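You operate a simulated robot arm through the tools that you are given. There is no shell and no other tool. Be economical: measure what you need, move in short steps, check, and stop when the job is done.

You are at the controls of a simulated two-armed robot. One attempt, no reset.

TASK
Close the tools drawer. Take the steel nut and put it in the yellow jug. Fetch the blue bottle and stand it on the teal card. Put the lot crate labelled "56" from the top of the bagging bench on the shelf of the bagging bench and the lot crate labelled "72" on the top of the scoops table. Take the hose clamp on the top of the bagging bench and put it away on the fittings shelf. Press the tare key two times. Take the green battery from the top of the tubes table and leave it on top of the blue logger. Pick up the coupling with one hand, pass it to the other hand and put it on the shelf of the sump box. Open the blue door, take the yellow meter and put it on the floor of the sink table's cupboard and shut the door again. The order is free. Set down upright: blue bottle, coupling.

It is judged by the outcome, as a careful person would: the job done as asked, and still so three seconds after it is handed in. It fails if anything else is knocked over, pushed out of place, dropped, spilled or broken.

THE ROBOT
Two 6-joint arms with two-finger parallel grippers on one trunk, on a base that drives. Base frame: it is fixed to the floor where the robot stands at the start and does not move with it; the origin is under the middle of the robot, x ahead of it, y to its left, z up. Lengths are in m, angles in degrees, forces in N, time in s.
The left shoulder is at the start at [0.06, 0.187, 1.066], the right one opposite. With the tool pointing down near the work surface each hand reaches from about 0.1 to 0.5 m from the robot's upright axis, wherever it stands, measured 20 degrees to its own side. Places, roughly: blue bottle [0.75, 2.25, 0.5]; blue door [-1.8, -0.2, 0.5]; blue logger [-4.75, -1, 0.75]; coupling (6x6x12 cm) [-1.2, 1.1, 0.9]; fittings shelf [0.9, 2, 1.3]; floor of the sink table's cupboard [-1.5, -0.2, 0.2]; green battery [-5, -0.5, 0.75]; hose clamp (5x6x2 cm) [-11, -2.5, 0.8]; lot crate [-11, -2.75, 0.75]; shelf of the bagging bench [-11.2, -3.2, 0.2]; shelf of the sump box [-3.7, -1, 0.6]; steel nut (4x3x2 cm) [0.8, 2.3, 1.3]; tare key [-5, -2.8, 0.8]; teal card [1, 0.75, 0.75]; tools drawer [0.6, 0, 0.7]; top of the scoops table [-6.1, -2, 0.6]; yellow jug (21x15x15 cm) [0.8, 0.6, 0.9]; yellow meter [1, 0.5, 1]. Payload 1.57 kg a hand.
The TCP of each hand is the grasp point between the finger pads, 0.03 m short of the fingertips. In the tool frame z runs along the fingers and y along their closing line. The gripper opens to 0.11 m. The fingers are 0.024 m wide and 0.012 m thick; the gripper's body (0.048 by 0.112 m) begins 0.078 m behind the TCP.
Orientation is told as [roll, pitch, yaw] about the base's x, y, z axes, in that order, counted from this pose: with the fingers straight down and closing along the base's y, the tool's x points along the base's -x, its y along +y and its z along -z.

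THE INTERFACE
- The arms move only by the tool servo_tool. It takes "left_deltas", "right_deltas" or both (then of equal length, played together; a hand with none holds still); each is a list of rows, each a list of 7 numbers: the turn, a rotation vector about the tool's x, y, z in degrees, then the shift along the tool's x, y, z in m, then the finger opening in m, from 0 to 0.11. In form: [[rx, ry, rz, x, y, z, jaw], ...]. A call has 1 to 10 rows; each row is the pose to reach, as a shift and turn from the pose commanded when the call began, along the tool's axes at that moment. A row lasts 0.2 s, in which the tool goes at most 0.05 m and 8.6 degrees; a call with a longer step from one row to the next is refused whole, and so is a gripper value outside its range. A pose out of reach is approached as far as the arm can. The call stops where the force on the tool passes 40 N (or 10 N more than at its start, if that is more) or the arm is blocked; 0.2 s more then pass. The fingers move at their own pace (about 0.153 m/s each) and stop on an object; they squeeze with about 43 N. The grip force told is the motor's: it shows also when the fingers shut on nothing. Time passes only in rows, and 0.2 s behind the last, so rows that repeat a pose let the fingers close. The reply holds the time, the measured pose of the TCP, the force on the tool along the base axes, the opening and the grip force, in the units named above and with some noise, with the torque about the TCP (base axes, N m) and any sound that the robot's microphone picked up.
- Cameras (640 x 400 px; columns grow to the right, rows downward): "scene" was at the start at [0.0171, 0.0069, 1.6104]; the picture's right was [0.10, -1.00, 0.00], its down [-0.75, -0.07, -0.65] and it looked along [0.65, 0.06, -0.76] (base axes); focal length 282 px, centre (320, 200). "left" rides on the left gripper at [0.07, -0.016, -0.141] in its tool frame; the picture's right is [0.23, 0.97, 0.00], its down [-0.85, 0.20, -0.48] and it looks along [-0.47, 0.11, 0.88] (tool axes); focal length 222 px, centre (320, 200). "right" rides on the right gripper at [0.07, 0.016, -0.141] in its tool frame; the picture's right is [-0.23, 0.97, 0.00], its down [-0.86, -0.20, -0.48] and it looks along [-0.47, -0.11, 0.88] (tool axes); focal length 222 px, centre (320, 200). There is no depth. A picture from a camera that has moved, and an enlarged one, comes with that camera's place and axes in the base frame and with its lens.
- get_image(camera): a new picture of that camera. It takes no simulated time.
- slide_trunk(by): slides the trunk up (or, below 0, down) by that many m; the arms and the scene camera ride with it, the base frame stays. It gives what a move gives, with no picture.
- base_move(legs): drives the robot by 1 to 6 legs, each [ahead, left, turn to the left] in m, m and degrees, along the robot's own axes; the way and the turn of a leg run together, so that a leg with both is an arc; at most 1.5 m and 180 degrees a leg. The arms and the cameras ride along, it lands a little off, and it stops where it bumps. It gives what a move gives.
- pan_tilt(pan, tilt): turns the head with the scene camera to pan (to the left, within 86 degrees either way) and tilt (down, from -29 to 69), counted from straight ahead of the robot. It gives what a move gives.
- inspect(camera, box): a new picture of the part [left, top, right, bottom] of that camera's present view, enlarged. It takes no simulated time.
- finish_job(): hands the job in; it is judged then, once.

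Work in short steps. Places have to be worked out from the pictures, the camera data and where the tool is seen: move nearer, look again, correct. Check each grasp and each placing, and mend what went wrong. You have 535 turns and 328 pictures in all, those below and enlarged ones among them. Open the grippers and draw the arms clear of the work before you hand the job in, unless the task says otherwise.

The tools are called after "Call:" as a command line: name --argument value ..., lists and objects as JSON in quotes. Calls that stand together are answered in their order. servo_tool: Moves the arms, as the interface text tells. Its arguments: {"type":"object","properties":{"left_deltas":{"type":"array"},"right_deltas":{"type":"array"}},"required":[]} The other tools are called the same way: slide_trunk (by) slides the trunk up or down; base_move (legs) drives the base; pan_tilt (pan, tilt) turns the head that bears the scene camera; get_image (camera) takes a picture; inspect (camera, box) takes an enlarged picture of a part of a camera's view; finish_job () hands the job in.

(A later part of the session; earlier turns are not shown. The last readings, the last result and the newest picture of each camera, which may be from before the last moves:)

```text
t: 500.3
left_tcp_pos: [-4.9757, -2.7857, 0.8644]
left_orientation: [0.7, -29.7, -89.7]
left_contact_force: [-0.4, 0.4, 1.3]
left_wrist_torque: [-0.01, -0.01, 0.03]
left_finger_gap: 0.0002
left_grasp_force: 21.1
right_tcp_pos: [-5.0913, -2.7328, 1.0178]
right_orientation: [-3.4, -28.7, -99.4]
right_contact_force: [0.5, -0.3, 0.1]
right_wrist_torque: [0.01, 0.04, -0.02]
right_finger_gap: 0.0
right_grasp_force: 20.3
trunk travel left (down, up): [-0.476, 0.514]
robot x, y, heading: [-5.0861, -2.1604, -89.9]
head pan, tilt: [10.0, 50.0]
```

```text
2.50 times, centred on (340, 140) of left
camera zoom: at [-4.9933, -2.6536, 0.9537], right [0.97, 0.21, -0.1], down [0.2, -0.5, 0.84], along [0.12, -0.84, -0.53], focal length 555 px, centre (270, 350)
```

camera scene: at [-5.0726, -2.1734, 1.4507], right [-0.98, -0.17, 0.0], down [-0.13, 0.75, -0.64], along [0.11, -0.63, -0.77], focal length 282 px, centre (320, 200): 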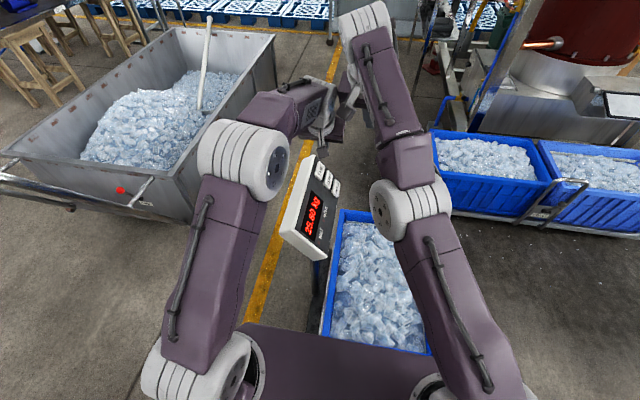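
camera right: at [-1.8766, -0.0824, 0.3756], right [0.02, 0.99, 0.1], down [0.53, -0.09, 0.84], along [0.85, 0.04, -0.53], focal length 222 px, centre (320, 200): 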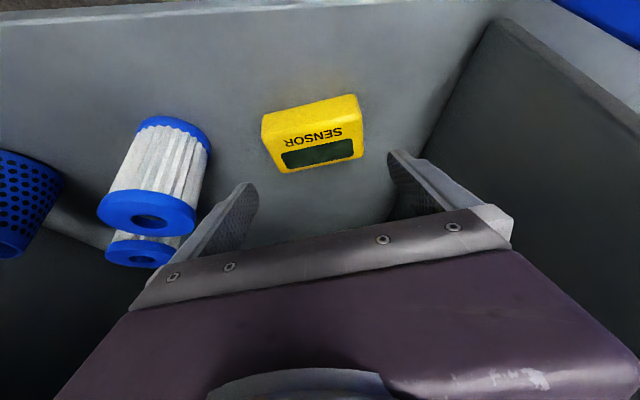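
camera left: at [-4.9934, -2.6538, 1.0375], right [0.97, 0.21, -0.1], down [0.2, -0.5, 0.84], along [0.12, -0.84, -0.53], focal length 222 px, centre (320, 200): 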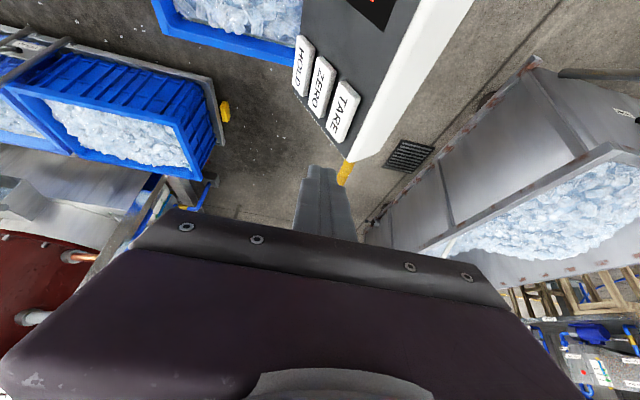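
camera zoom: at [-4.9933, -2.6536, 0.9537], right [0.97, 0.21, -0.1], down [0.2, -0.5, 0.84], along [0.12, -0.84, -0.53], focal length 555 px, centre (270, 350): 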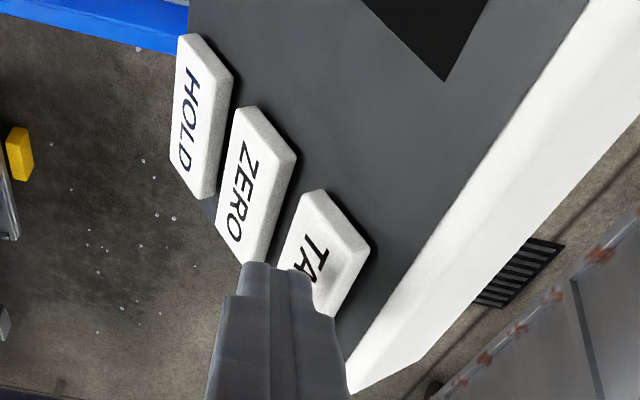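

The key is further and lower than I judged: ≈(−4.952, −2.835, 0.785). I shift the base 4.6 cm forward, 1.2 cm left.

Call:
base_move --legs '[[0.046, 0.012, 0]]'

Call:
inspect --camera "left" --box '[240, 60, 440, 220]'

Call:
inspect --camera "scene" --box '[260, 120, 380, 270]'

```text
t: 501.2
left_tcp_pos: [-4.9633, -2.8322, 0.8652]
left_orientation: [0.5, -29.8, -89.8]
left_contact_force: [0.0, 1.8, 1.1]
left_wrist_torque: [0.0, -0.09, 0.03]
left_finger_gap: 0.0
left_grasp_force: 22.0
right_tcp_pos: [-5.0786, -2.7806, 1.0175]
right_orientation: [-3.3, -28.7, -99.5]
right_contact_force: [-0.1, -0.5, 0.4]
right_wrist_torque: [0.03, 0.01, 0.03]
right_finger_gap: 0.0
right_grasp_force: 21.1
trunk travel left (down, up): [-0.476, 0.514]
robot x, y, heading: [-5.0738, -2.2046, -90.0]
head pan, tilt: [10.0, 50.0]
heard: click
```

```text
2.50 times, centred on (340, 140) of left
camera zoom: at [-4.981, -2.7007, 0.9531], right [0.97, 0.21, -0.1], down [0.2, -0.5, 0.84], along [0.12, -0.84, -0.53], focal length 555 px, centre (270, 350)
```

zoom: 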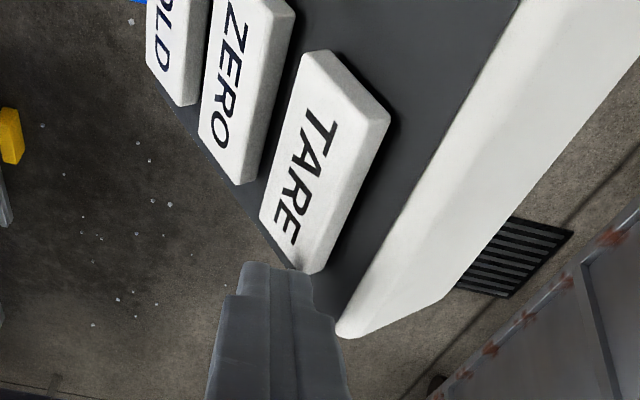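

```text
2.67 times, centred on (320, 195) of scene
camera zoom: at [-5.0598, -2.2212, 1.3906], right [-0.98, -0.17, 0.0], down [-0.13, 0.76, -0.64], along [0.11, -0.63, -0.77], focal length 751 px, centre (320, 213)
```

zoom: 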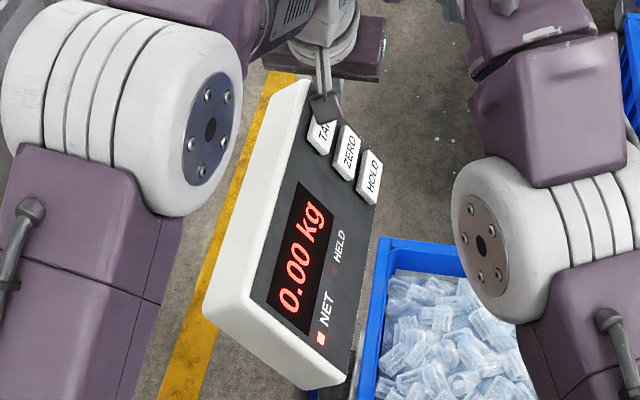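

A click was heard and the display went to 0.00 kg NET — one tare press registered. I lift clear, move 2 cm back over the key's middle, and press once more.

Call:
servo_tool --left_deltas '[[0, 0, 0, -0.0075, 0, -0.013, 0], [0, 0, 0, -0.015, 0, -0.026, 0], [0, 0, 0, -0.015, 0, -0.026, 0]]'

Call:
base_move --legs '[[-0.02, 0.007, 0]]'

Call:
inspect --camera "left" --box '[240, 60, 440, 220]'

```text
t: 502.0
left_tcp_pos: [-4.9634, -2.8323, 0.8954]
left_orientation: [0.6, -29.7, -89.8]
left_contact_force: [-0.6, 0.0, 1.6]
left_wrist_torque: [-0.01, 0.02, 0.02]
left_finger_gap: 0.0001
left_grasp_force: 21.3
right_tcp_pos: [-5.0795, -2.7793, 1.0187]
right_orientation: [-3.3, -28.8, -99.4]
right_contact_force: [0.0, -0.4, -0.3]
right_wrist_torque: [-0.01, -0.01, -0.02]
right_finger_gap: 0.0004
right_grasp_force: 21.6
trunk travel left (down, up): [-0.476, 0.514]
robot x, y, heading: [-5.0754, -2.2016, -90.1]
head pan, tilt: [10.0, 50.0]
```

```text
t: 502.8
left_tcp_pos: [-4.9564, -2.811, 0.8948]
left_orientation: [0.6, -29.8, -89.7]
left_contact_force: [0.2, 0.6, 0.2]
left_wrist_torque: [-0.04, 0.03, 0.05]
left_finger_gap: 0.0
left_grasp_force: 21.4
right_tcp_pos: [-5.0718, -2.7585, 1.0194]
right_orientation: [-3.3, -28.7, -99.4]
right_contact_force: [-0.7, 0.9, 0.4]
right_wrist_torque: [0.01, 0.02, 0.01]
right_finger_gap: 0.0
right_grasp_force: 20.9
trunk travel left (down, up): [-0.476, 0.514]
robot x, y, heading: [-5.067, -2.1852, -90.2]
head pan, tilt: [10.0, 50.0]
```

```text
2.50 times, centred on (340, 140) of left
camera zoom: at [-4.975, -2.6799, 0.9836], right [0.97, 0.21, -0.1], down [0.2, -0.5, 0.84], along [0.12, -0.84, -0.53], focal length 555 px, centre (270, 350)
```

zoom: 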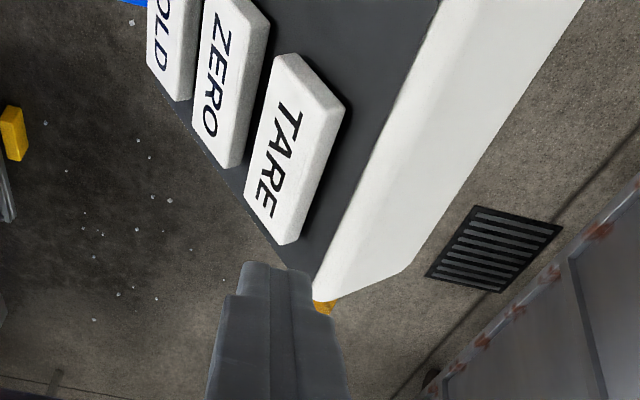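

I press down in small rows, stopping at the click.

Call:
servo_tool --left_deltas '[[0, 0, 0, 0.006, 0, 0.0104, 0], [0, 0, 0, 0.0105, 0, 0.0182, 0], [0, 0, 0, 0.013, 0, 0.0225, 0], [0, 0, 0, 0.015, 0, 0.026, 0]]'

```text
t: 503.8
left_tcp_pos: [-4.9561, -2.8125, 0.8653]
left_orientation: [0.6, -29.7, -89.9]
left_contact_force: [-0.3, 0.4, -0.1]
left_wrist_torque: [0.02, 0.01, 0.0]
left_finger_gap: 0.0
left_grasp_force: 21.5
right_tcp_pos: [-5.0727, -2.7601, 1.019]
right_orientation: [-3.3, -28.7, -99.4]
right_contact_force: [-0.6, -0.9, -0.1]
right_wrist_torque: [0.01, -0.01, -0.04]
right_finger_gap: 0.0
right_grasp_force: 21.4
trunk travel left (down, up): [-0.476, 0.514]
robot x, y, heading: [-5.0691, -2.1813, -90.2]
head pan, tilt: [10.0, 50.0]
```

Call:
servo_tool --left_deltas '[[0, 0, 0, 0.003, 0, 0.0052, 0], [0, 0, 0, 0.005, 0, 0.0087, 0], [0, 0, 0, 0.007, 0, 0.0121, 0]]'

Call:
inspect --camera "left" --box '[240, 60, 440, 220]'

```text
t: 504.6
left_tcp_pos: [-4.9561, -2.8096, 0.8583]
left_orientation: [0.6, -30.5, -89.8]
left_contact_force: [7.1, -4.8, 32.0]
left_wrist_torque: [-0.3, -0.42, -0.01]
left_finger_gap: 0.0001
left_grasp_force: 21.3
right_tcp_pos: [-5.0716, -2.757, 1.0216]
right_orientation: [-3.2, -29.0, -99.3]
right_contact_force: [0.9, -1.3, 0.1]
right_wrist_torque: [0.0, -0.03, 0.01]
right_finger_gap: 0.0
right_grasp_force: 21.5
trunk travel left (down, up): [-0.476, 0.514]
robot x, y, heading: [-5.0655, -2.1826, -89.7]
head pan, tilt: [10.0, 50.0]
heard: click
```

```text
2.50 times, centred on (340, 140) of left
camera zoom: at [-4.9737, -2.6782, 0.9437], right [0.97, 0.2, -0.11], down [0.2, -0.49, 0.85], along [0.12, -0.85, -0.52], focal length 555 px, centre (270, 350)
```

zoom: 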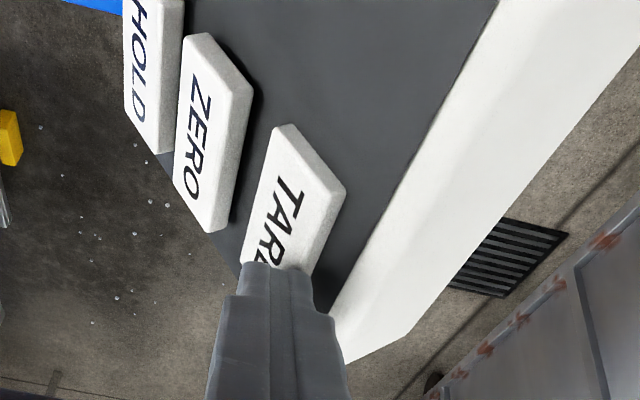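

Second click on TARE. I lift straight off and check the display.

Call:
servo_tool --left_deltas '[[0, 0, 0, -0.0075, 0, -0.013, 0], [0, 0, 0, -0.0175, 0, -0.03, 0], [0, 0, 0, -0.03, 0, -0.052, 0]]'

Call:
slide_trunk --by 0.3

Call:
inspect --camera "scene" --box '[260, 150, 380, 270]'

```text
t: 505.4
left_tcp_pos: [-4.9567, -2.8118, 0.9095]
left_orientation: [0.7, -29.7, -89.7]
left_contact_force: [-0.3, -0.1, -0.3]
left_wrist_torque: [0.02, 0.04, 0.02]
left_finger_gap: 0.0
left_grasp_force: 21.1
right_tcp_pos: [-5.0728, -2.7587, 1.0184]
right_orientation: [-3.3, -28.8, -99.4]
right_contact_force: [0.4, 0.6, 0.0]
right_wrist_torque: [0.01, 0.0, 0.02]
right_finger_gap: 0.0
right_grasp_force: 21.2
trunk travel left (down, up): [-0.476, 0.514]
robot x, y, heading: [-5.0699, -2.1817, -90.0]
head pan, tilt: [10.0, 50.0]
```

```text
t: 508.4
left_tcp_pos: [-4.9565, -2.8106, 1.2122]
left_orientation: [0.6, -29.7, -89.8]
left_contact_force: [-0.3, 0.5, -0.2]
left_wrist_torque: [0.03, 0.02, 0.01]
left_finger_gap: 0.0002
left_grasp_force: 21.6
right_tcp_pos: [-5.0718, -2.7602, 1.3198]
right_orientation: [-3.3, -28.7, -99.4]
right_contact_force: [0.2, 0.6, 0.2]
right_wrist_torque: [0.0, -0.01, 0.02]
right_finger_gap: 0.0001
right_grasp_force: 21.0
trunk travel left (down, up): [-0.776, 0.214]
robot x, y, heading: [-5.0694, -2.1799, -90.0]
head pan, tilt: [10.0, 50.0]
```

```text
3.33 times, centred on (320, 210) of scene
camera zoom: at [-5.0537, -2.1999, 1.6906], right [-0.98, -0.17, 0.0], down [-0.13, 0.75, -0.64], along [0.11, -0.63, -0.77], focal length 938 px, centre (320, 167)
```

zoom: 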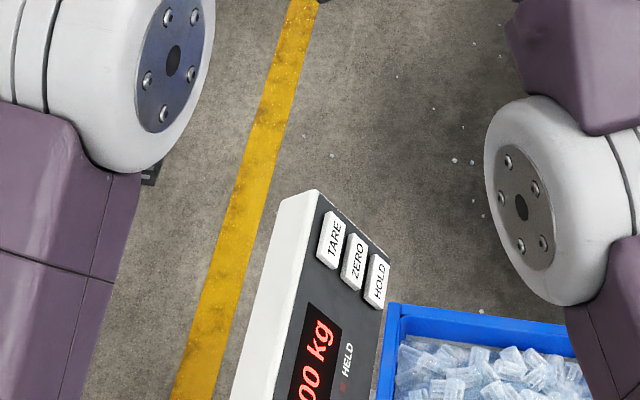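

Both presses done. I now go around the scoops table's north side and then west, keeping well clear of the tables this time.

Call:
base_move --legs '[[-0.29, 0, 0], [0, -0.4, 0], [-0.72, 0, 0], [0, -1.45, 0]]'

Call:
pan_tilt --pan 0 --tilt 30

Call:
get_image --camera "scene"

Call:
pan_tilt --pan -60 --tilt 25

Call:
get_image --camera "scene"

```text
t: 522.8
left_tcp_pos: [-6.8044, -1.8063, 1.2106]
left_orientation: [0.7, -29.7, -90.0]
left_contact_force: [0.4, -0.1, -0.5]
left_wrist_torque: [0.0, -0.03, 0.03]
left_finger_gap: 0.0
left_grasp_force: 21.6
right_tcp_pos: [-6.9185, -1.7544, 1.319]
right_orientation: [-3.2, -28.7, -99.6]
right_contact_force: [-0.3, 0.1, -0.2]
right_wrist_torque: [0.01, -0.02, -0.01]
right_finger_gap: 0.0001
right_grasp_force: 21.5
trunk travel left (down, up): [-0.776, 0.214]
robot x, y, heading: [-6.9148, -1.1795, -90.1]
head pan, tilt: [10.0, 50.0]
```

```text
t: 523.6
left_tcp_pos: [-6.8035, -1.8057, 1.2109]
left_orientation: [0.5, -29.7, -89.9]
left_contact_force: [0.0, -0.2, 0.3]
left_wrist_torque: [-0.02, 0.02, 0.05]
left_finger_gap: 0.0002
left_grasp_force: 20.7
right_tcp_pos: [-6.9179, -1.7551, 1.3195]
right_orientation: [-3.3, -28.8, -99.5]
right_contact_force: [-0.2, -1.0, 0.3]
right_wrist_torque: [0.0, 0.02, 0.02]
right_finger_gap: 0.0
right_grasp_force: 21.2
trunk travel left (down, up): [-0.776, 0.214]
robot x, y, heading: [-6.9088, -1.1818, -90.2]
head pan, tilt: [0.0, 30.0]
```

```text
140 pictures are left
camera scene: at [-6.9119, -1.2096, 1.7201], right [-1.0, 0.0, 0.0], down [0.0, 0.5, -0.87], along [0.0, -0.87, -0.5], focal length 282 px, centre (320, 200)
```

scene: 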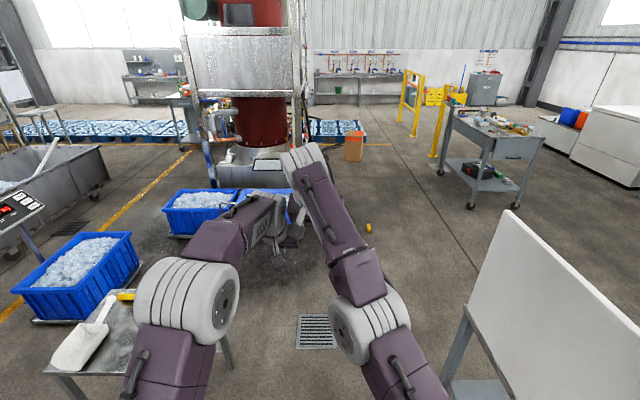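

```text
t: 524.9
left_tcp_pos: [-6.8027, -1.8068, 1.2113]
left_orientation: [0.6, -29.8, -90.0]
left_contact_force: [-0.3, -0.2, 0.3]
left_wrist_torque: [0.03, 0.03, 0.0]
left_finger_gap: 0.0
left_grasp_force: 21.2
right_tcp_pos: [-6.9183, -1.7548, 1.3191]
right_orientation: [-3.3, -28.8, -99.7]
right_contact_force: [-0.2, -0.9, 0.2]
right_wrist_torque: [-0.02, 0.0, 0.01]
right_finger_gap: 0.0
right_grasp_force: 21.7
trunk travel left (down, up): [-0.776, 0.214]
robot x, y, heading: [-6.9095, -1.1772, -90.4]
head pan, tilt: [-60.0, 25.0]
```

```text
139 pictures are left
camera scene: at [-6.9914, -1.1652, 1.7281], right [-0.5, 0.87, 0.0], down [0.37, 0.21, -0.91], along [-0.79, -0.45, -0.42], focal length 282 px, centre (320, 200)
```

scene: 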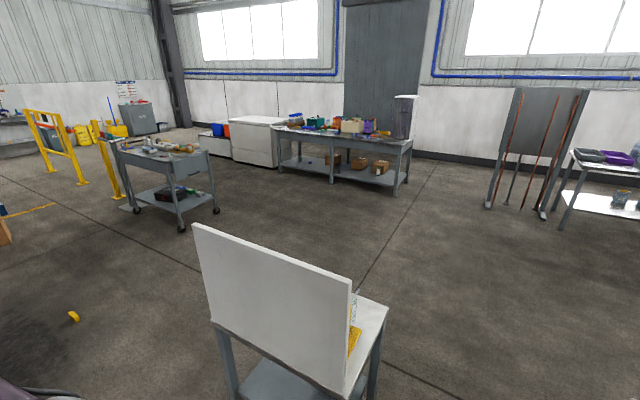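

The bagging bench is at x≈−11, y −2.1…−4.3, facing east. I drive south past the scoops table and then west to it.

Call:
base_move --legs '[[0, -0.09, 0.3], [1.5, 0, 0], [0, 0, -90], [1.5, 0, 0], [1.3, 0, 0]]'

Call:
pan_tilt --pan 0 --tilt 35

Call:
get_image --camera "scene"

```text
t: 531.7
left_tcp_pos: [-6.9298, -3.1608, 1.2188]
left_orientation: [0.5, -30.4, -88.8]
left_contact_force: [-0.5, -0.3, 0.0]
left_wrist_torque: [0.01, -0.08, 0.05]
left_finger_gap: 0.0001
left_grasp_force: 21.6
right_tcp_pos: [-7.0557, -3.1103, 1.2808]
right_orientation: [-13.5, -18.7, -95.8]
right_contact_force: [-42.0, 6.9, 4.9]
right_wrist_torque: [-0.42, -4.62, 2.74]
right_finger_gap: 0.0
right_grasp_force: 21.1
trunk travel left (down, up): [-0.776, 0.214]
robot x, y, heading: [-7.059, -2.5468, -89.7]
head pan, tilt: [-60.0, 25.0]
stopped in leg 2: the robot was blocked; the commanded pose is now the measured one
```

```text
t: 533.0
left_tcp_pos: [-6.9327, -3.1445, 1.2251]
left_orientation: [0.1, -31.2, -89.0]
left_contact_force: [18.7, -3.5, -3.7]
left_wrist_torque: [0.06, 2.73, -1.67]
left_finger_gap: 0.0
left_grasp_force: 21.3
right_tcp_pos: [-7.0549, -3.0919, 1.2826]
right_orientation: [-14.1, -18.4, -95.9]
right_contact_force: [-49.8, 1.9, -14.5]
right_wrist_torque: [-0.91, -3.47, 2.39]
right_finger_gap: 0.0
right_grasp_force: 21.2
trunk travel left (down, up): [-0.776, 0.214]
robot x, y, heading: [-7.0571, -2.5442, -89.8]
head pan, tilt: [0.0, 35.0]
```

```text
138 pictures are left
camera scene: at [-7.0556, -2.6055, 1.7144], right [-1.0, 0.0, 0.0], down [0.0, 0.59, -0.81], along [0.0, -0.81, -0.59], focal length 282 px, centre (320, 200)
```

scene: 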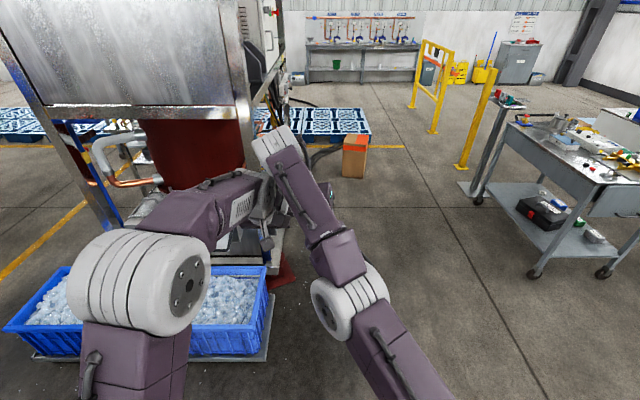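

My hands ran into the machine ahead. I back straight off and inspect.

Call:
base_move --legs '[[-0.3, 0, 0]]'

Call:
get_image --camera "scene"

```text
t: 534.4
left_tcp_pos: [-6.9706, -3.0542, 1.2009]
left_orientation: [0.3, -29.6, -92.9]
left_contact_force: [1.0, 0.0, -0.8]
left_wrist_torque: [-0.11, 0.03, 0.01]
left_finger_gap: 0.0
left_grasp_force: 21.1
right_tcp_pos: [-7.0976, -2.9865, 1.2541]
right_orientation: [-11.9, -19.0, -100.6]
right_contact_force: [0.1, -0.6, 1.0]
right_wrist_torque: [0.07, -0.08, -0.04]
right_finger_gap: 0.0
right_grasp_force: 21.8
trunk travel left (down, up): [-0.776, 0.214]
robot x, y, heading: [-7.0481, -2.4095, -93.6]
head pan, tilt: [0.0, 35.0]
stopped in leg 1: the force on the tool passed its limit at 77 N (the readings are from after the stop); the commanded pose is now the measured one
```

```text
137 pictures are left
camera scene: at [-7.0722, -2.4741, 1.7127], right [-1.0, 0.06, -0.01], down [0.04, 0.59, -0.81], along [-0.04, -0.8, -0.59], focal length 282 px, centre (320, 200)
```

scene: 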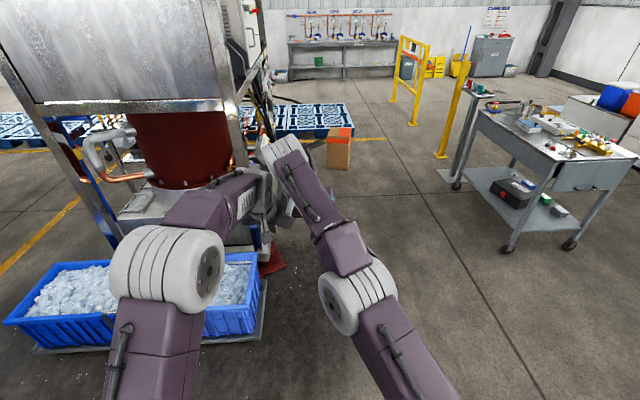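

I check with the left wrist camera what is near the hands.

Call:
get_image --camera "left"

Call:
inspect --camera "scene" --box '[180, 110, 360, 240]'

```text
136 pictures are left
camera left: at [-6.9808, -2.923, 1.2897], right [0.98, 0.15, -0.11], down [0.17, -0.52, 0.84], along [0.07, -0.84, -0.53], focal length 222 px, centre (320, 200)
```

left: 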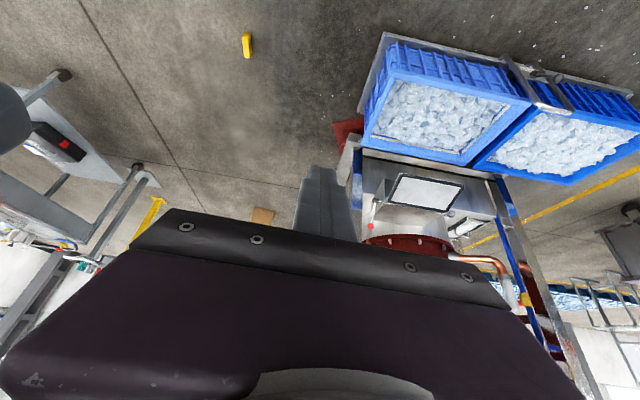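

```text
3.08 times, centred on (270, 175) of scene
camera zoom: at [-7.0722, -2.4741, 1.7127], right [-1.0, 0.06, -0.01], down [0.04, 0.59, -0.81], along [-0.04, -0.8, -0.59], focal length 866 px, centre (474, 277)
```

zoom: 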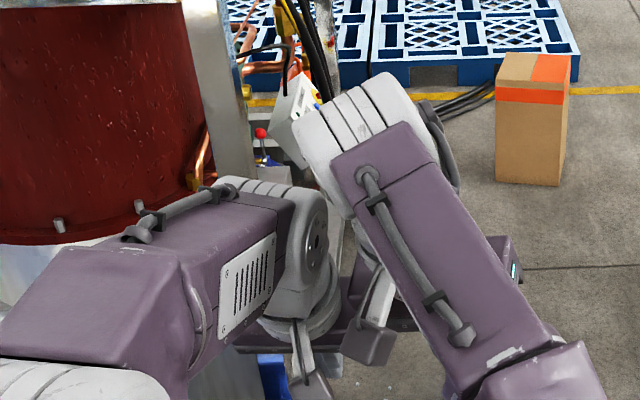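

The two hands appear pressed against each other. I separate them by moving the right hand outwards and the left slightly out.

Call:
servo_tool --right_deltas '[[0, 0, 0, 0, -0.03, 0, 0], [0, 0, 0, 0, -0.06, 0, 0], [0, 0, 0, 0, -0.1, 0, 0], [0, 0, 0, 0, -0.14, 0, 0]]' --left_deltas '[[0, 0, 0, 0, 0.02, 0, 0], [0, 0, 0, 0, 0.04, 0, 0], [0, 0, 0, 0, 0.07, 0, 0], [0, 0, 0, 0, 0.1, 0, 0]]'

Call:
get_image --camera "scene"

```text
t: 535.4
left_tcp_pos: [-6.8496, -3.0076, 1.2286]
left_orientation: [0.2, -32.1, -91.6]
left_contact_force: [-1.1, 1.2, 2.0]
left_wrist_torque: [-0.03, -0.07, 0.1]
left_finger_gap: 0.0
left_grasp_force: 21.2
right_tcp_pos: [-7.1884, -2.9083, 1.3696]
right_orientation: [-11.8, -19.6, -99.6]
right_contact_force: [-2.4, 2.6, 1.9]
right_wrist_torque: [-0.19, -0.23, 0.13]
right_finger_gap: 0.0
right_grasp_force: 21.5
right hand out of reach, approached as far as the arm can: row 1, 2, 3, 4
trunk travel left (down, up): [-0.776, 0.214]
robot x, y, heading: [-7.0436, -2.4095, -92.4]
head pan, tilt: [0.0, 35.0]
```

```text
134 pictures are left
camera scene: at [-7.0787, -2.4177, 1.7139], right [-1.0, 0.04, -0.02], down [0.04, 0.56, -0.82], along [-0.02, -0.82, -0.57], focal length 282 px, centre (320, 200)
```

scene: 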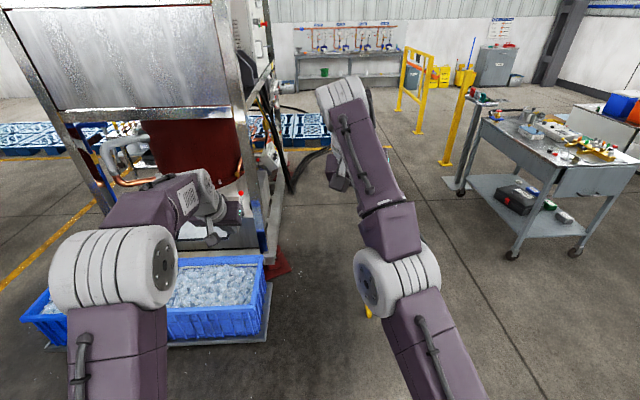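

The camera axes show a slight tilt – the base may be riding on the floor drain grate at (−6.88, −2.43). I back off north and re-check.

Call:
base_move --legs '[[-0.5, 0, 0]]'

Call:
pan_tilt --pan 0 --tilt 50

Call:
get_image --camera "scene"

```text
t: 536.6
left_tcp_pos: [-6.8465, -2.9987, 1.1962]
left_orientation: [-1.5, -30.1, -93.5]
left_contact_force: [0.1, -1.0, -1.8]
left_wrist_torque: [0.1, 0.05, -0.04]
left_finger_gap: 0.0001
left_grasp_force: 21.9
right_tcp_pos: [-7.1808, -2.8725, 1.3381]
right_orientation: [-13.6, -18.2, -102.0]
right_contact_force: [0.8, -1.8, -1.4]
right_wrist_torque: [0.14, 0.11, -0.11]
right_finger_gap: 0.0
right_grasp_force: 21.2
trunk travel left (down, up): [-0.776, 0.214]
robot x, y, heading: [-7.0378, -2.3565, -95.2]
head pan, tilt: [0.0, 35.0]
stopped in leg 1: the robot was blocked; the commanded pose is now the measured one
```

```text
t: 537.4
left_tcp_pos: [-6.8459, -2.9645, 1.2111]
left_orientation: [-2.0, -31.4, -93.3]
left_contact_force: [1.5, 0.1, 0.0]
left_wrist_torque: [-0.06, 0.19, -0.04]
left_finger_gap: 0.0
left_grasp_force: 21.7
right_tcp_pos: [-7.1771, -2.8374, 1.3535]
right_orientation: [-13.7, -19.5, -101.8]
right_contact_force: [2.1, -1.1, -0.9]
right_wrist_torque: [0.11, 0.15, -0.06]
right_finger_gap: 0.0
right_grasp_force: 21.4
trunk travel left (down, up): [-0.776, 0.214]
robot x, y, heading: [-7.0453, -2.3419, -95.1]
head pan, tilt: [0.0, 50.0]
```

```text
133 pictures are left
camera scene: at [-7.0439, -2.3253, 1.6935], right [-1.0, 0.09, 0.0], down [0.07, 0.75, -0.66], along [-0.06, -0.66, -0.75], focal length 282 px, centre (320, 200)
```

scene: 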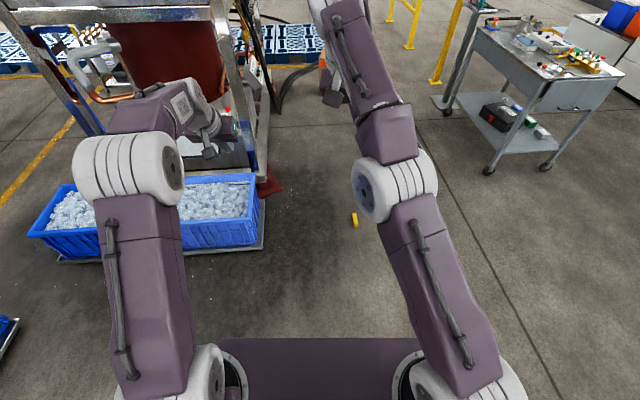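

The base seems caught on the grate. I try a small sideways move west.

Call:
base_move --legs '[[0, -0.12, 0]]'

Call:
get_image --camera "left"

```text
t: 538.6
left_tcp_pos: [-6.9796, -2.947, 1.2065]
left_orientation: [-2.5, -31.3, -93.8]
left_contact_force: [-0.6, -1.6, -0.3]
left_wrist_torque: [0.08, -0.06, 0.09]
left_finger_gap: 0.0001
left_grasp_force: 21.0
right_tcp_pos: [-7.3068, -2.8164, 1.3545]
right_orientation: [-14.2, -19.6, -102.6]
right_contact_force: [-1.7, 0.1, -0.7]
right_wrist_torque: [-0.13, -0.12, 0.07]
right_finger_gap: 0.0001
right_grasp_force: 20.9
trunk travel left (down, up): [-0.776, 0.214]
robot x, y, heading: [-7.178, -2.314, -96.4]
head pan, tilt: [0.0, 50.0]
```

```text
132 pictures are left
camera left: at [-6.9794, -2.8123, 1.2922], right [0.98, 0.11, -0.15], down [0.19, -0.5, 0.85], along [0.01, -0.86, -0.51], focal length 222 px, centre (320, 200)
```

left: 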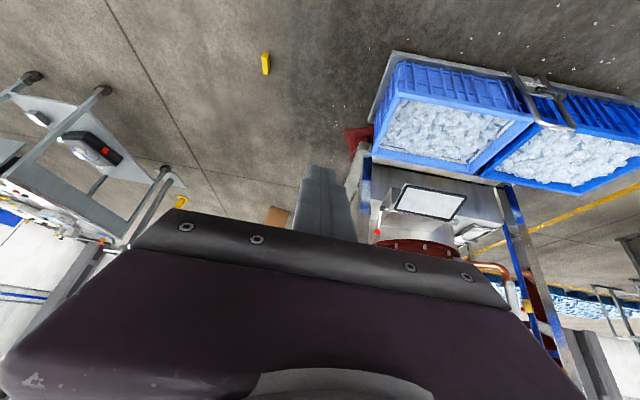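

It moved. A bit more west to clear the grate, then south.

Call:
base_move --legs '[[0, -0.08, 3], [0.3, 0, 3]]'

Call:
get_image --camera "scene"

```text
t: 541.4
left_tcp_pos: [-7.0087, -3.2332, 1.1985]
left_orientation: [-1.9, -30.5, -88.0]
left_contact_force: [-0.3, 1.0, 0.8]
left_wrist_torque: [-0.02, 0.01, 0.0]
left_finger_gap: 0.0
left_grasp_force: 21.6
right_tcp_pos: [-7.3498, -3.1412, 1.3426]
right_orientation: [-13.8, -18.5, -96.6]
right_contact_force: [1.1, 0.4, 0.4]
right_wrist_torque: [-0.01, -0.03, -0.01]
right_finger_gap: 0.0
right_grasp_force: 21.8
trunk travel left (down, up): [-0.776, 0.214]
robot x, y, heading: [-7.2646, -2.6096, -90.0]
head pan, tilt: [0.0, 50.0]
```

```text
131 pictures are left
camera scene: at [-7.265, -2.6265, 1.6907], right [-1.0, 0.0, 0.0], down [0.0, 0.77, -0.64], along [0.0, -0.64, -0.77], focal length 282 px, centre (320, 200)
```

scene: 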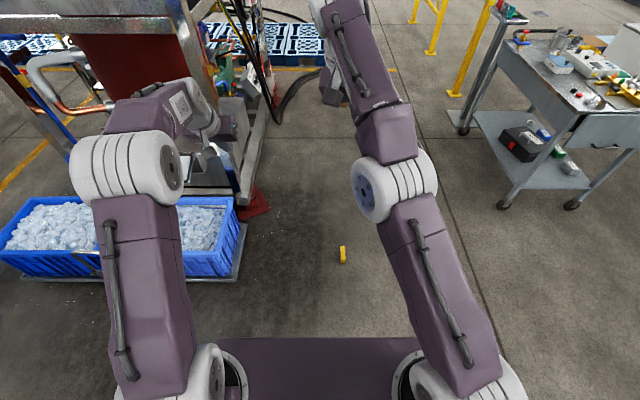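

Free again. I go slightly further south, turn west and approach the bagging bench.

Call:
base_move --legs '[[0.15, 0, 0], [0, 0, -90], [1.4, 0, 0], [1.2, 0, 0]]'

Call:
pan_tilt --pan 0 --tilt 30

Call:
get_image --camera "scene"

```text
t: 558.9
left_tcp_pos: [-10.4999, -3.0261, 1.198]
left_orientation: [-1.9, -30.4, -178.2]
left_contact_force: [-0.4, 0.2, 0.2]
left_wrist_torque: [0.01, -0.03, 0.03]
left_finger_gap: 0.0
left_grasp_force: 21.0
right_tcp_pos: [-10.4077, -2.6848, 1.342]
right_orientation: [-13.9, -18.6, 173.2]
right_contact_force: [0.3, -0.2, 0.5]
right_wrist_torque: [-0.01, -0.01, 0.04]
right_finger_gap: 0.0
right_grasp_force: 21.2
trunk travel left (down, up): [-0.776, 0.214]
robot x, y, heading: [-9.877, -2.7729, 179.9]
head pan, tilt: [0.0, 50.0]
```

```text
t: 559.7
left_tcp_pos: [-10.5006, -3.0259, 1.1975]
left_orientation: [-1.9, -30.4, -178.2]
left_contact_force: [-0.4, 0.2, 0.4]
left_wrist_torque: [0.05, -0.01, -0.04]
left_finger_gap: 0.0002
left_grasp_force: 21.3
right_tcp_pos: [-10.4074, -2.6837, 1.3426]
right_orientation: [-13.7, -18.5, 173.3]
right_contact_force: [-0.5, -0.5, -0.7]
right_wrist_torque: [0.02, -0.01, 0.02]
right_finger_gap: 0.0002
right_grasp_force: 20.9
trunk travel left (down, up): [-0.776, 0.214]
robot x, y, heading: [-9.8757, -2.7734, 179.8]
head pan, tilt: [0.0, 30.0]
```

```text
130 pictures are left
camera scene: at [-9.9067, -2.7724, 1.7201], right [0.0, 1.0, 0.0], down [0.5, 0.0, -0.87], along [-0.87, 0.0, -0.5], focal length 282 px, centre (320, 200)
```

scene: 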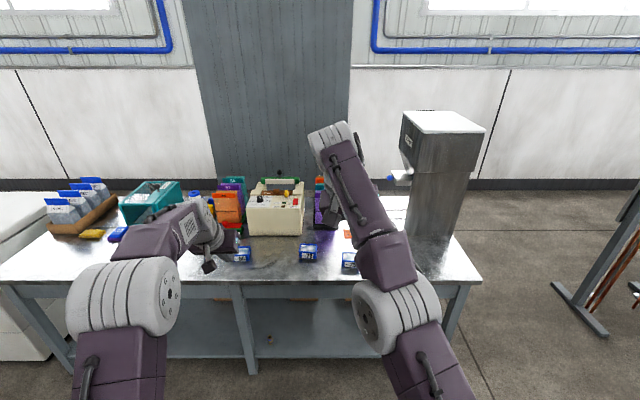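

Zoom in on the bench top to find the labelled crates and the hose clamp.

Call:
inspect --camera "scene" --box '[180, 160, 420, 290]'

Call:
get_image --camera "right"

```text
2.67 times, centred on (300, 225) of scene
camera zoom: at [-9.9067, -2.7724, 1.7201], right [0.0, 1.0, 0.0], down [0.5, 0.0, -0.87], along [-0.87, 0.0, -0.5], focal length 751 px, centre (373, 133)
```

zoom: 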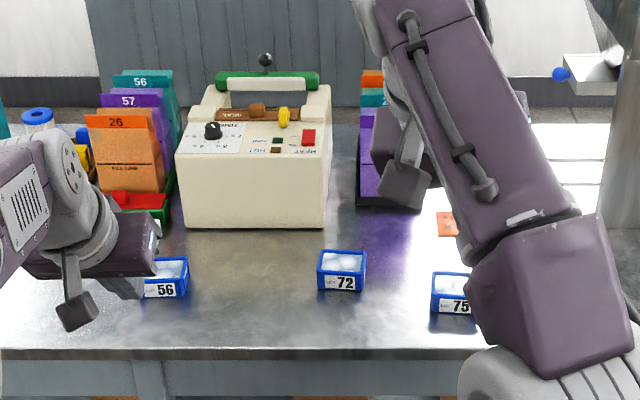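

```text
128 pictures are left
camera right: at [-10.3063, -2.7474, 1.4479], right [-0.4, -0.91, -0.15], down [-0.63, 0.15, 0.76], along [-0.66, 0.4, -0.64], focal length 222 px, centre (320, 200)
```

right: 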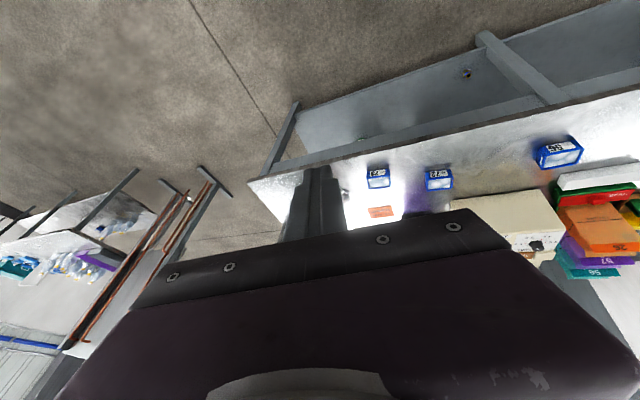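

Crate 56 ≈(−10.98, −3.16), 72 ≈(−10.98, −2.83). I open the left hand and move it above crate 56.

Call:
servo_tool --left_deltas '[[0, 0, 0, 0, 0, 0, 0.1], [0, 0, 0, 0, 0, 0, 0.1], [0, 0, 0, 0, 0, 0, 0.1]]'

Call:
base_move --legs '[[0, 0.135, 0], [0.42, 0, 0]]'

Call:
slide_trunk --by -0.25

Call:
get_image --camera "left"

Call:
get_image --camera "scene"

```text
t: 560.5
left_tcp_pos: [-10.4992, -3.026, 1.1975]
left_orientation: [-1.8, -30.4, -178.2]
left_contact_force: [-0.2, 0.2, 0.2]
left_wrist_torque: [0.0, 0.0, 0.0]
left_finger_gap: 0.0997
left_grasp_force: 0.2
right_tcp_pos: [-10.4062, -2.6847, 1.3434]
right_orientation: [-13.7, -18.6, 173.3]
right_contact_force: [0.2, 0.3, 0.5]
right_wrist_torque: [0.03, 0.03, -0.03]
right_finger_gap: 0.0001
right_grasp_force: 21.4
trunk travel left (down, up): [-0.776, 0.214]
robot x, y, heading: [-9.8769, -2.7716, 180.1]
head pan, tilt: [0.0, 30.0]
```

```text
t: 564.0
left_tcp_pos: [-10.9221, -3.1604, 1.1983]
left_orientation: [-1.9, -30.4, -178.2]
left_contact_force: [0.1, -0.2, -0.4]
left_wrist_torque: [0.0, 0.04, 0.01]
left_finger_gap: 0.1001
left_grasp_force: 0.0
right_tcp_pos: [-10.8298, -2.818, 1.3441]
right_orientation: [-13.8, -18.6, 173.2]
right_contact_force: [-0.1, -0.4, -0.6]
right_wrist_torque: [-0.02, 0.02, 0.0]
right_finger_gap: 0.0
right_grasp_force: 21.9
trunk travel left (down, up): [-0.776, 0.214]
robot x, y, heading: [-10.3011, -2.9095, 179.8]
head pan, tilt: [0.0, 30.0]
```

```text
t: 566.6
left_tcp_pos: [-10.9243, -3.1602, 0.9481]
left_orientation: [-1.9, -30.4, -178.2]
left_contact_force: [0.1, 0.0, -0.2]
left_wrist_torque: [0.0, -0.01, 0.01]
left_finger_gap: 0.1
left_grasp_force: 0.1
right_tcp_pos: [-10.8297, -2.8189, 1.0931]
right_orientation: [-13.9, -18.5, 173.3]
right_contact_force: [-0.1, -0.4, 0.6]
right_wrist_torque: [-0.02, 0.02, 0.01]
right_finger_gap: 0.0
right_grasp_force: 21.5
trunk travel left (down, up): [-0.526, 0.464]
robot x, y, heading: [-10.2982, -2.9083, 180.3]
head pan, tilt: [0.0, 30.0]
```

```text
127 pictures are left
camera left: at [-10.7923, -3.1437, 1.0348], right [0.21, -0.97, -0.14], down [-0.49, -0.23, 0.84], along [-0.84, -0.11, -0.52], focal length 222 px, centre (320, 200)
```

left: 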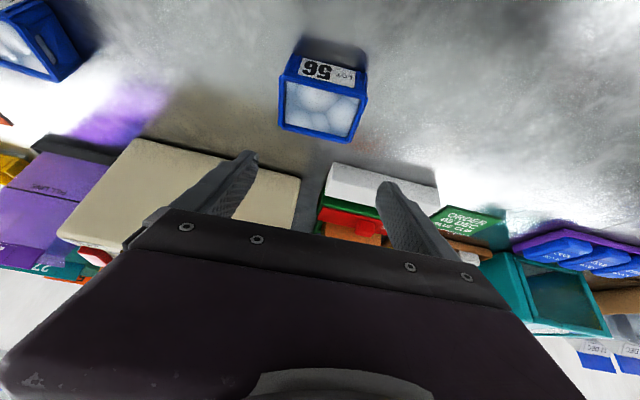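

```text
126 pictures are left
camera scene: at [-10.3298, -2.9066, 1.4702], right [0.0, 1.0, 0.0], down [0.5, 0.0, -0.87], along [-0.87, 0.0, -0.5], focal length 282 px, centre (320, 200)
```

scene: 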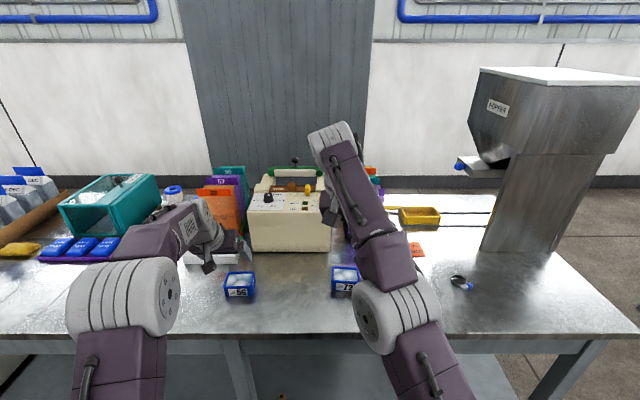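

Crate 56 is centred laterally. The hose clamp is visible at about (−10.995, −2.45). I lower 9 cm and re-look.

Call:
slide_trunk --by -0.08

Call:
servo_tool --left_deltas '[[0, 0, 0, 0, 0, 0, 0.11], [0, 0, 0, 0, 0, 0, 0.11]]'

Call:
get_image --camera "left"

```text
t: 567.7
left_tcp_pos: [-10.9234, -3.1589, 0.8718]
left_orientation: [-1.9, -31.1, -178.1]
left_contact_force: [-5.9, -0.6, 19.8]
left_wrist_torque: [1.02, 0.28, 0.33]
left_finger_gap: 0.0995
left_grasp_force: 0.1
right_tcp_pos: [-10.8296, -2.8177, 1.0141]
right_orientation: [-13.7, -18.7, 173.1]
right_contact_force: [-0.6, -1.0, 0.1]
right_wrist_torque: [0.05, -0.02, 0.0]
right_finger_gap: 0.0001
right_grasp_force: 21.0
trunk travel left (down, up): [-0.446, 0.544]
robot x, y, heading: [-10.2971, -2.904, 179.7]
head pan, tilt: [0.0, 30.0]
```

```text
t: 568.3
left_tcp_pos: [-10.9248, -3.1597, 0.8719]
left_orientation: [-1.8, -31.1, -178.2]
left_contact_force: [-9.1, -2.2, 28.6]
left_wrist_torque: [1.57, 0.49, 0.54]
left_finger_gap: 0.1091
left_grasp_force: 0.0
right_tcp_pos: [-10.8288, -2.8174, 1.0141]
right_orientation: [-13.6, -18.7, 173.2]
right_contact_force: [-0.3, -0.2, -0.1]
right_wrist_torque: [0.05, 0.01, -0.02]
right_finger_gap: 0.0001
right_grasp_force: 21.2
trunk travel left (down, up): [-0.446, 0.544]
robot x, y, heading: [-10.301, -2.9054, 179.8]
head pan, tilt: [0.0, 30.0]
```

```text
125 pictures are left
camera left: at [-10.7913, -3.1429, 0.9578], right [0.21, -0.97, -0.14], down [-0.48, -0.23, 0.84], along [-0.85, -0.11, -0.52], focal length 222 px, centre (320, 200)
```

left: 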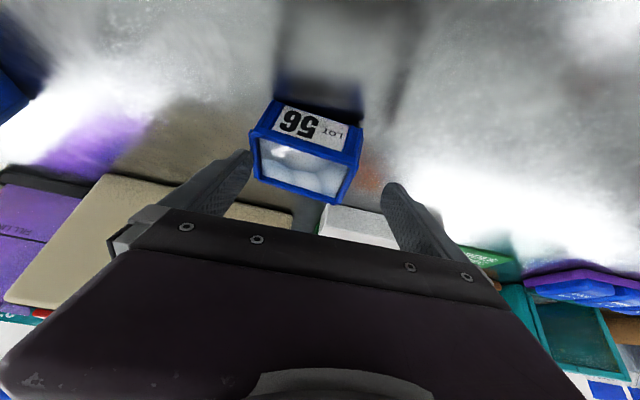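

The bench top is at z≈0.84 (fingertips touched it), so the crate is nearer: ≈(−10.89, −3.142). I rise 3 cm and adjust back 4.4 cm and 1.7 cm right.

Call:
slide_trunk --by 0.06

Call:
base_move --legs '[[-0.042, -0.016, 0]]'

Call:
get_image --camera "left"

```text
t: 569.3
left_tcp_pos: [-10.9239, -3.159, 0.9271]
left_orientation: [-1.9, -30.3, -178.3]
left_contact_force: [0.9, -0.2, 0.0]
left_wrist_torque: [0.0, 0.04, 0.02]
left_finger_gap: 0.1098
left_grasp_force: 0.1
right_tcp_pos: [-10.8303, -2.8179, 1.0721]
right_orientation: [-13.8, -18.4, 173.2]
right_contact_force: [0.3, 0.2, -0.6]
right_wrist_torque: [0.01, 0.0, -0.01]
right_finger_gap: 0.0003
right_grasp_force: 21.1
trunk travel left (down, up): [-0.506, 0.484]
robot x, y, heading: [-10.2998, -2.9082, 179.8]
head pan, tilt: [0.0, 30.0]
```

```text
t: 570.2
left_tcp_pos: [-10.8817, -3.144, 0.9282]
left_orientation: [-2.0, -30.4, -178.2]
left_contact_force: [0.0, -0.6, 0.9]
left_wrist_torque: [0.0, 0.02, 0.01]
left_finger_gap: 0.1101
left_grasp_force: 0.0
right_tcp_pos: [-10.7878, -2.802, 1.0741]
right_orientation: [-13.8, -18.7, 173.2]
right_contact_force: [0.9, -0.2, 0.2]
right_wrist_torque: [-0.01, 0.01, 0.0]
right_finger_gap: 0.0003
right_grasp_force: 21.7
trunk travel left (down, up): [-0.506, 0.484]
robot x, y, heading: [-10.2605, -2.8879, 179.9]
head pan, tilt: [0.0, 30.0]
```

```text
124 pictures are left
camera left: at [-10.7503, -3.1278, 1.0151], right [0.21, -0.97, -0.14], down [-0.49, -0.23, 0.84], along [-0.85, -0.11, -0.52], focal length 222 px, centre (320, 200)
```

left: 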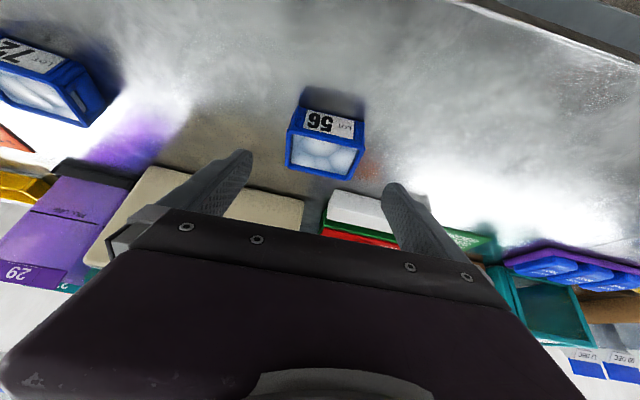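

Crate centre ≈(−10.90, −3.143): aligned. I lower 5 cm and grip.

Call:
slide_trunk --by -0.05

Call:
servo_tool --left_deltas '[[0, 0, 0, -0.008, 0, 0.0045, 0.11], [0, 0, 0, -0.008, 0, 0.0045, 0.05], [0, 0, 0, -0.008, 0, 0.0045, 0.03], [0, 0, 0, -0.008, 0, 0.0045, 0.03]]'

Call:
get_image --camera "left"

```text
t: 571.2
left_tcp_pos: [-10.8824, -3.1436, 0.8764]
left_orientation: [-2.0, -30.3, -178.2]
left_contact_force: [0.8, 0.4, -0.3]
left_wrist_torque: [0.04, -0.02, 0.0]
left_finger_gap: 0.11
left_grasp_force: 0.0
right_tcp_pos: [-10.7895, -2.8036, 1.0223]
right_orientation: [-13.8, -18.6, 173.2]
right_contact_force: [0.0, 0.0, -0.2]
right_wrist_torque: [-0.01, -0.01, -0.01]
right_finger_gap: 0.0
right_grasp_force: 21.1
trunk travel left (down, up): [-0.456, 0.534]
robot x, y, heading: [-10.2586, -2.8902, 180.0]
head pan, tilt: [0.0, 30.0]
```

```text
t: 572.2
left_tcp_pos: [-10.8915, -3.1449, 0.8781]
left_orientation: [-2.0, -30.3, -178.3]
left_contact_force: [-0.2, 0.1, -0.6]
left_wrist_torque: [0.01, 0.02, 0.01]
left_finger_gap: 0.0299
left_grasp_force: 0.1
right_tcp_pos: [-10.7877, -2.8021, 1.0222]
right_orientation: [-13.7, -18.7, 173.1]
right_contact_force: [0.2, -0.8, 0.0]
right_wrist_torque: [0.0, 0.03, 0.02]
right_finger_gap: 0.0
right_grasp_force: 21.3
trunk travel left (down, up): [-0.456, 0.534]
robot x, y, heading: [-10.2575, -2.8874, 180.0]
head pan, tilt: [0.0, 30.0]
```

```text
123 pictures are left
camera left: at [-10.7604, -3.1282, 0.9649], right [0.21, -0.97, -0.14], down [-0.49, -0.23, 0.84], along [-0.84, -0.11, -0.52], focal length 222 px, centre (320, 200)
```

left: 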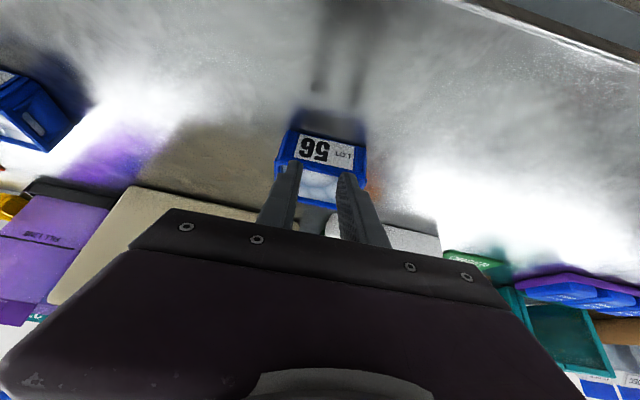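

The fingers closed on air in front of the crate: re-triangulating, the crate's top is at (−10.936, −3.148, 0.835), 9 cm wide, bench ≈0.79. I reopen, rise, and move forward 3.6 cm.

Call:
slide_trunk --by 0.06

Call:
servo_tool --left_deltas '[[0, 0, 0, 0, 0, 0, 0.11], [0, 0, 0, 0, 0, 0, 0.11], [0, 0, 0, 0, 0, 0, 0.11]]'

Call:
base_move --legs '[[0.036, 0.003, 0]]'

Call:
slide_trunk --by -0.045

Call:
inspect --camera "left" --box '[200, 80, 440, 230]'

```text
t: 573.2
left_tcp_pos: [-10.8914, -3.1432, 0.9361]
left_orientation: [-1.9, -30.4, -178.2]
left_contact_force: [-0.3, -0.8, 0.0]
left_wrist_torque: [0.0, -0.02, 0.02]
left_finger_gap: 0.03
left_grasp_force: 0.0
right_tcp_pos: [-10.7881, -2.8033, 1.0824]
right_orientation: [-13.8, -18.5, 173.1]
right_contact_force: [0.0, 0.6, 0.6]
right_wrist_torque: [-0.03, 0.03, 0.0]
right_finger_gap: 0.0002
right_grasp_force: 21.2
trunk travel left (down, up): [-0.516, 0.474]
robot x, y, heading: [-10.2559, -2.8905, 179.8]
head pan, tilt: [0.0, 30.0]
```

```text
t: 574.0
left_tcp_pos: [-10.8917, -3.1448, 0.9373]
left_orientation: [-1.8, -30.3, -178.2]
left_contact_force: [0.1, -0.1, -0.3]
left_wrist_torque: [-0.02, -0.01, 0.0]
left_finger_gap: 0.1103
left_grasp_force: 0.2
right_tcp_pos: [-10.7891, -2.8023, 1.0844]
right_orientation: [-13.8, -18.6, 173.2]
right_contact_force: [-0.7, -0.5, -1.3]
right_wrist_torque: [0.03, -0.01, 0.01]
right_finger_gap: 0.0003
right_grasp_force: 21.4
trunk travel left (down, up): [-0.516, 0.474]
robot x, y, heading: [-10.2565, -2.8862, 180.0]
head pan, tilt: [0.0, 30.0]
```

```text
t: 574.8
left_tcp_pos: [-10.9268, -3.1473, 0.9383]
left_orientation: [-1.9, -30.3, -178.3]
left_contact_force: [-0.4, 0.2, -0.9]
left_wrist_torque: [0.02, -0.01, -0.01]
left_finger_gap: 0.1099
left_grasp_force: 0.1
right_tcp_pos: [-10.8261, -2.8063, 1.0823]
right_orientation: [-13.8, -18.4, 173.2]
right_contact_force: [-0.1, 0.5, -0.4]
right_wrist_torque: [0.01, -0.04, 0.01]
right_finger_gap: 0.0
right_grasp_force: 21.5
trunk travel left (down, up): [-0.516, 0.474]
robot x, y, heading: [-10.2919, -2.8933, 179.9]
head pan, tilt: [0.0, 30.0]
```

```text
t: 575.7
left_tcp_pos: [-10.9285, -3.1478, 0.8931]
left_orientation: [-1.9, -30.4, -178.2]
left_contact_force: [0.2, 0.2, -0.2]
left_wrist_torque: [-0.02, 0.0, 0.0]
left_finger_gap: 0.1102
left_grasp_force: 0.1
right_tcp_pos: [-10.8257, -2.8053, 1.0375]
right_orientation: [-13.8, -18.6, 173.1]
right_contact_force: [1.3, 0.0, 0.4]
right_wrist_torque: [-0.03, 0.02, 0.02]
right_finger_gap: 0.0
right_grasp_force: 21.1
trunk travel left (down, up): [-0.471, 0.519]
robot x, y, heading: [-10.2953, -2.8904, 179.6]
head pan, tilt: [0.0, 30.0]
```

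```text
2.67 times, centred on (320, 155) of left
camera zoom: at [-10.796, -3.1309, 0.9802], right [0.21, -0.97, -0.14], down [-0.49, -0.23, 0.84], along [-0.85, -0.11, -0.52], focal length 592 px, centre (320, 320)
```

zoom: 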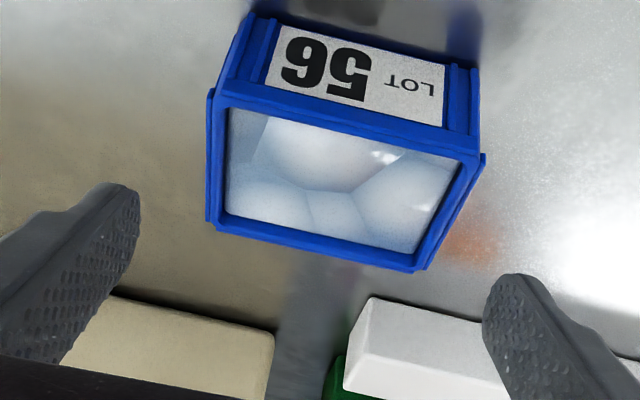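

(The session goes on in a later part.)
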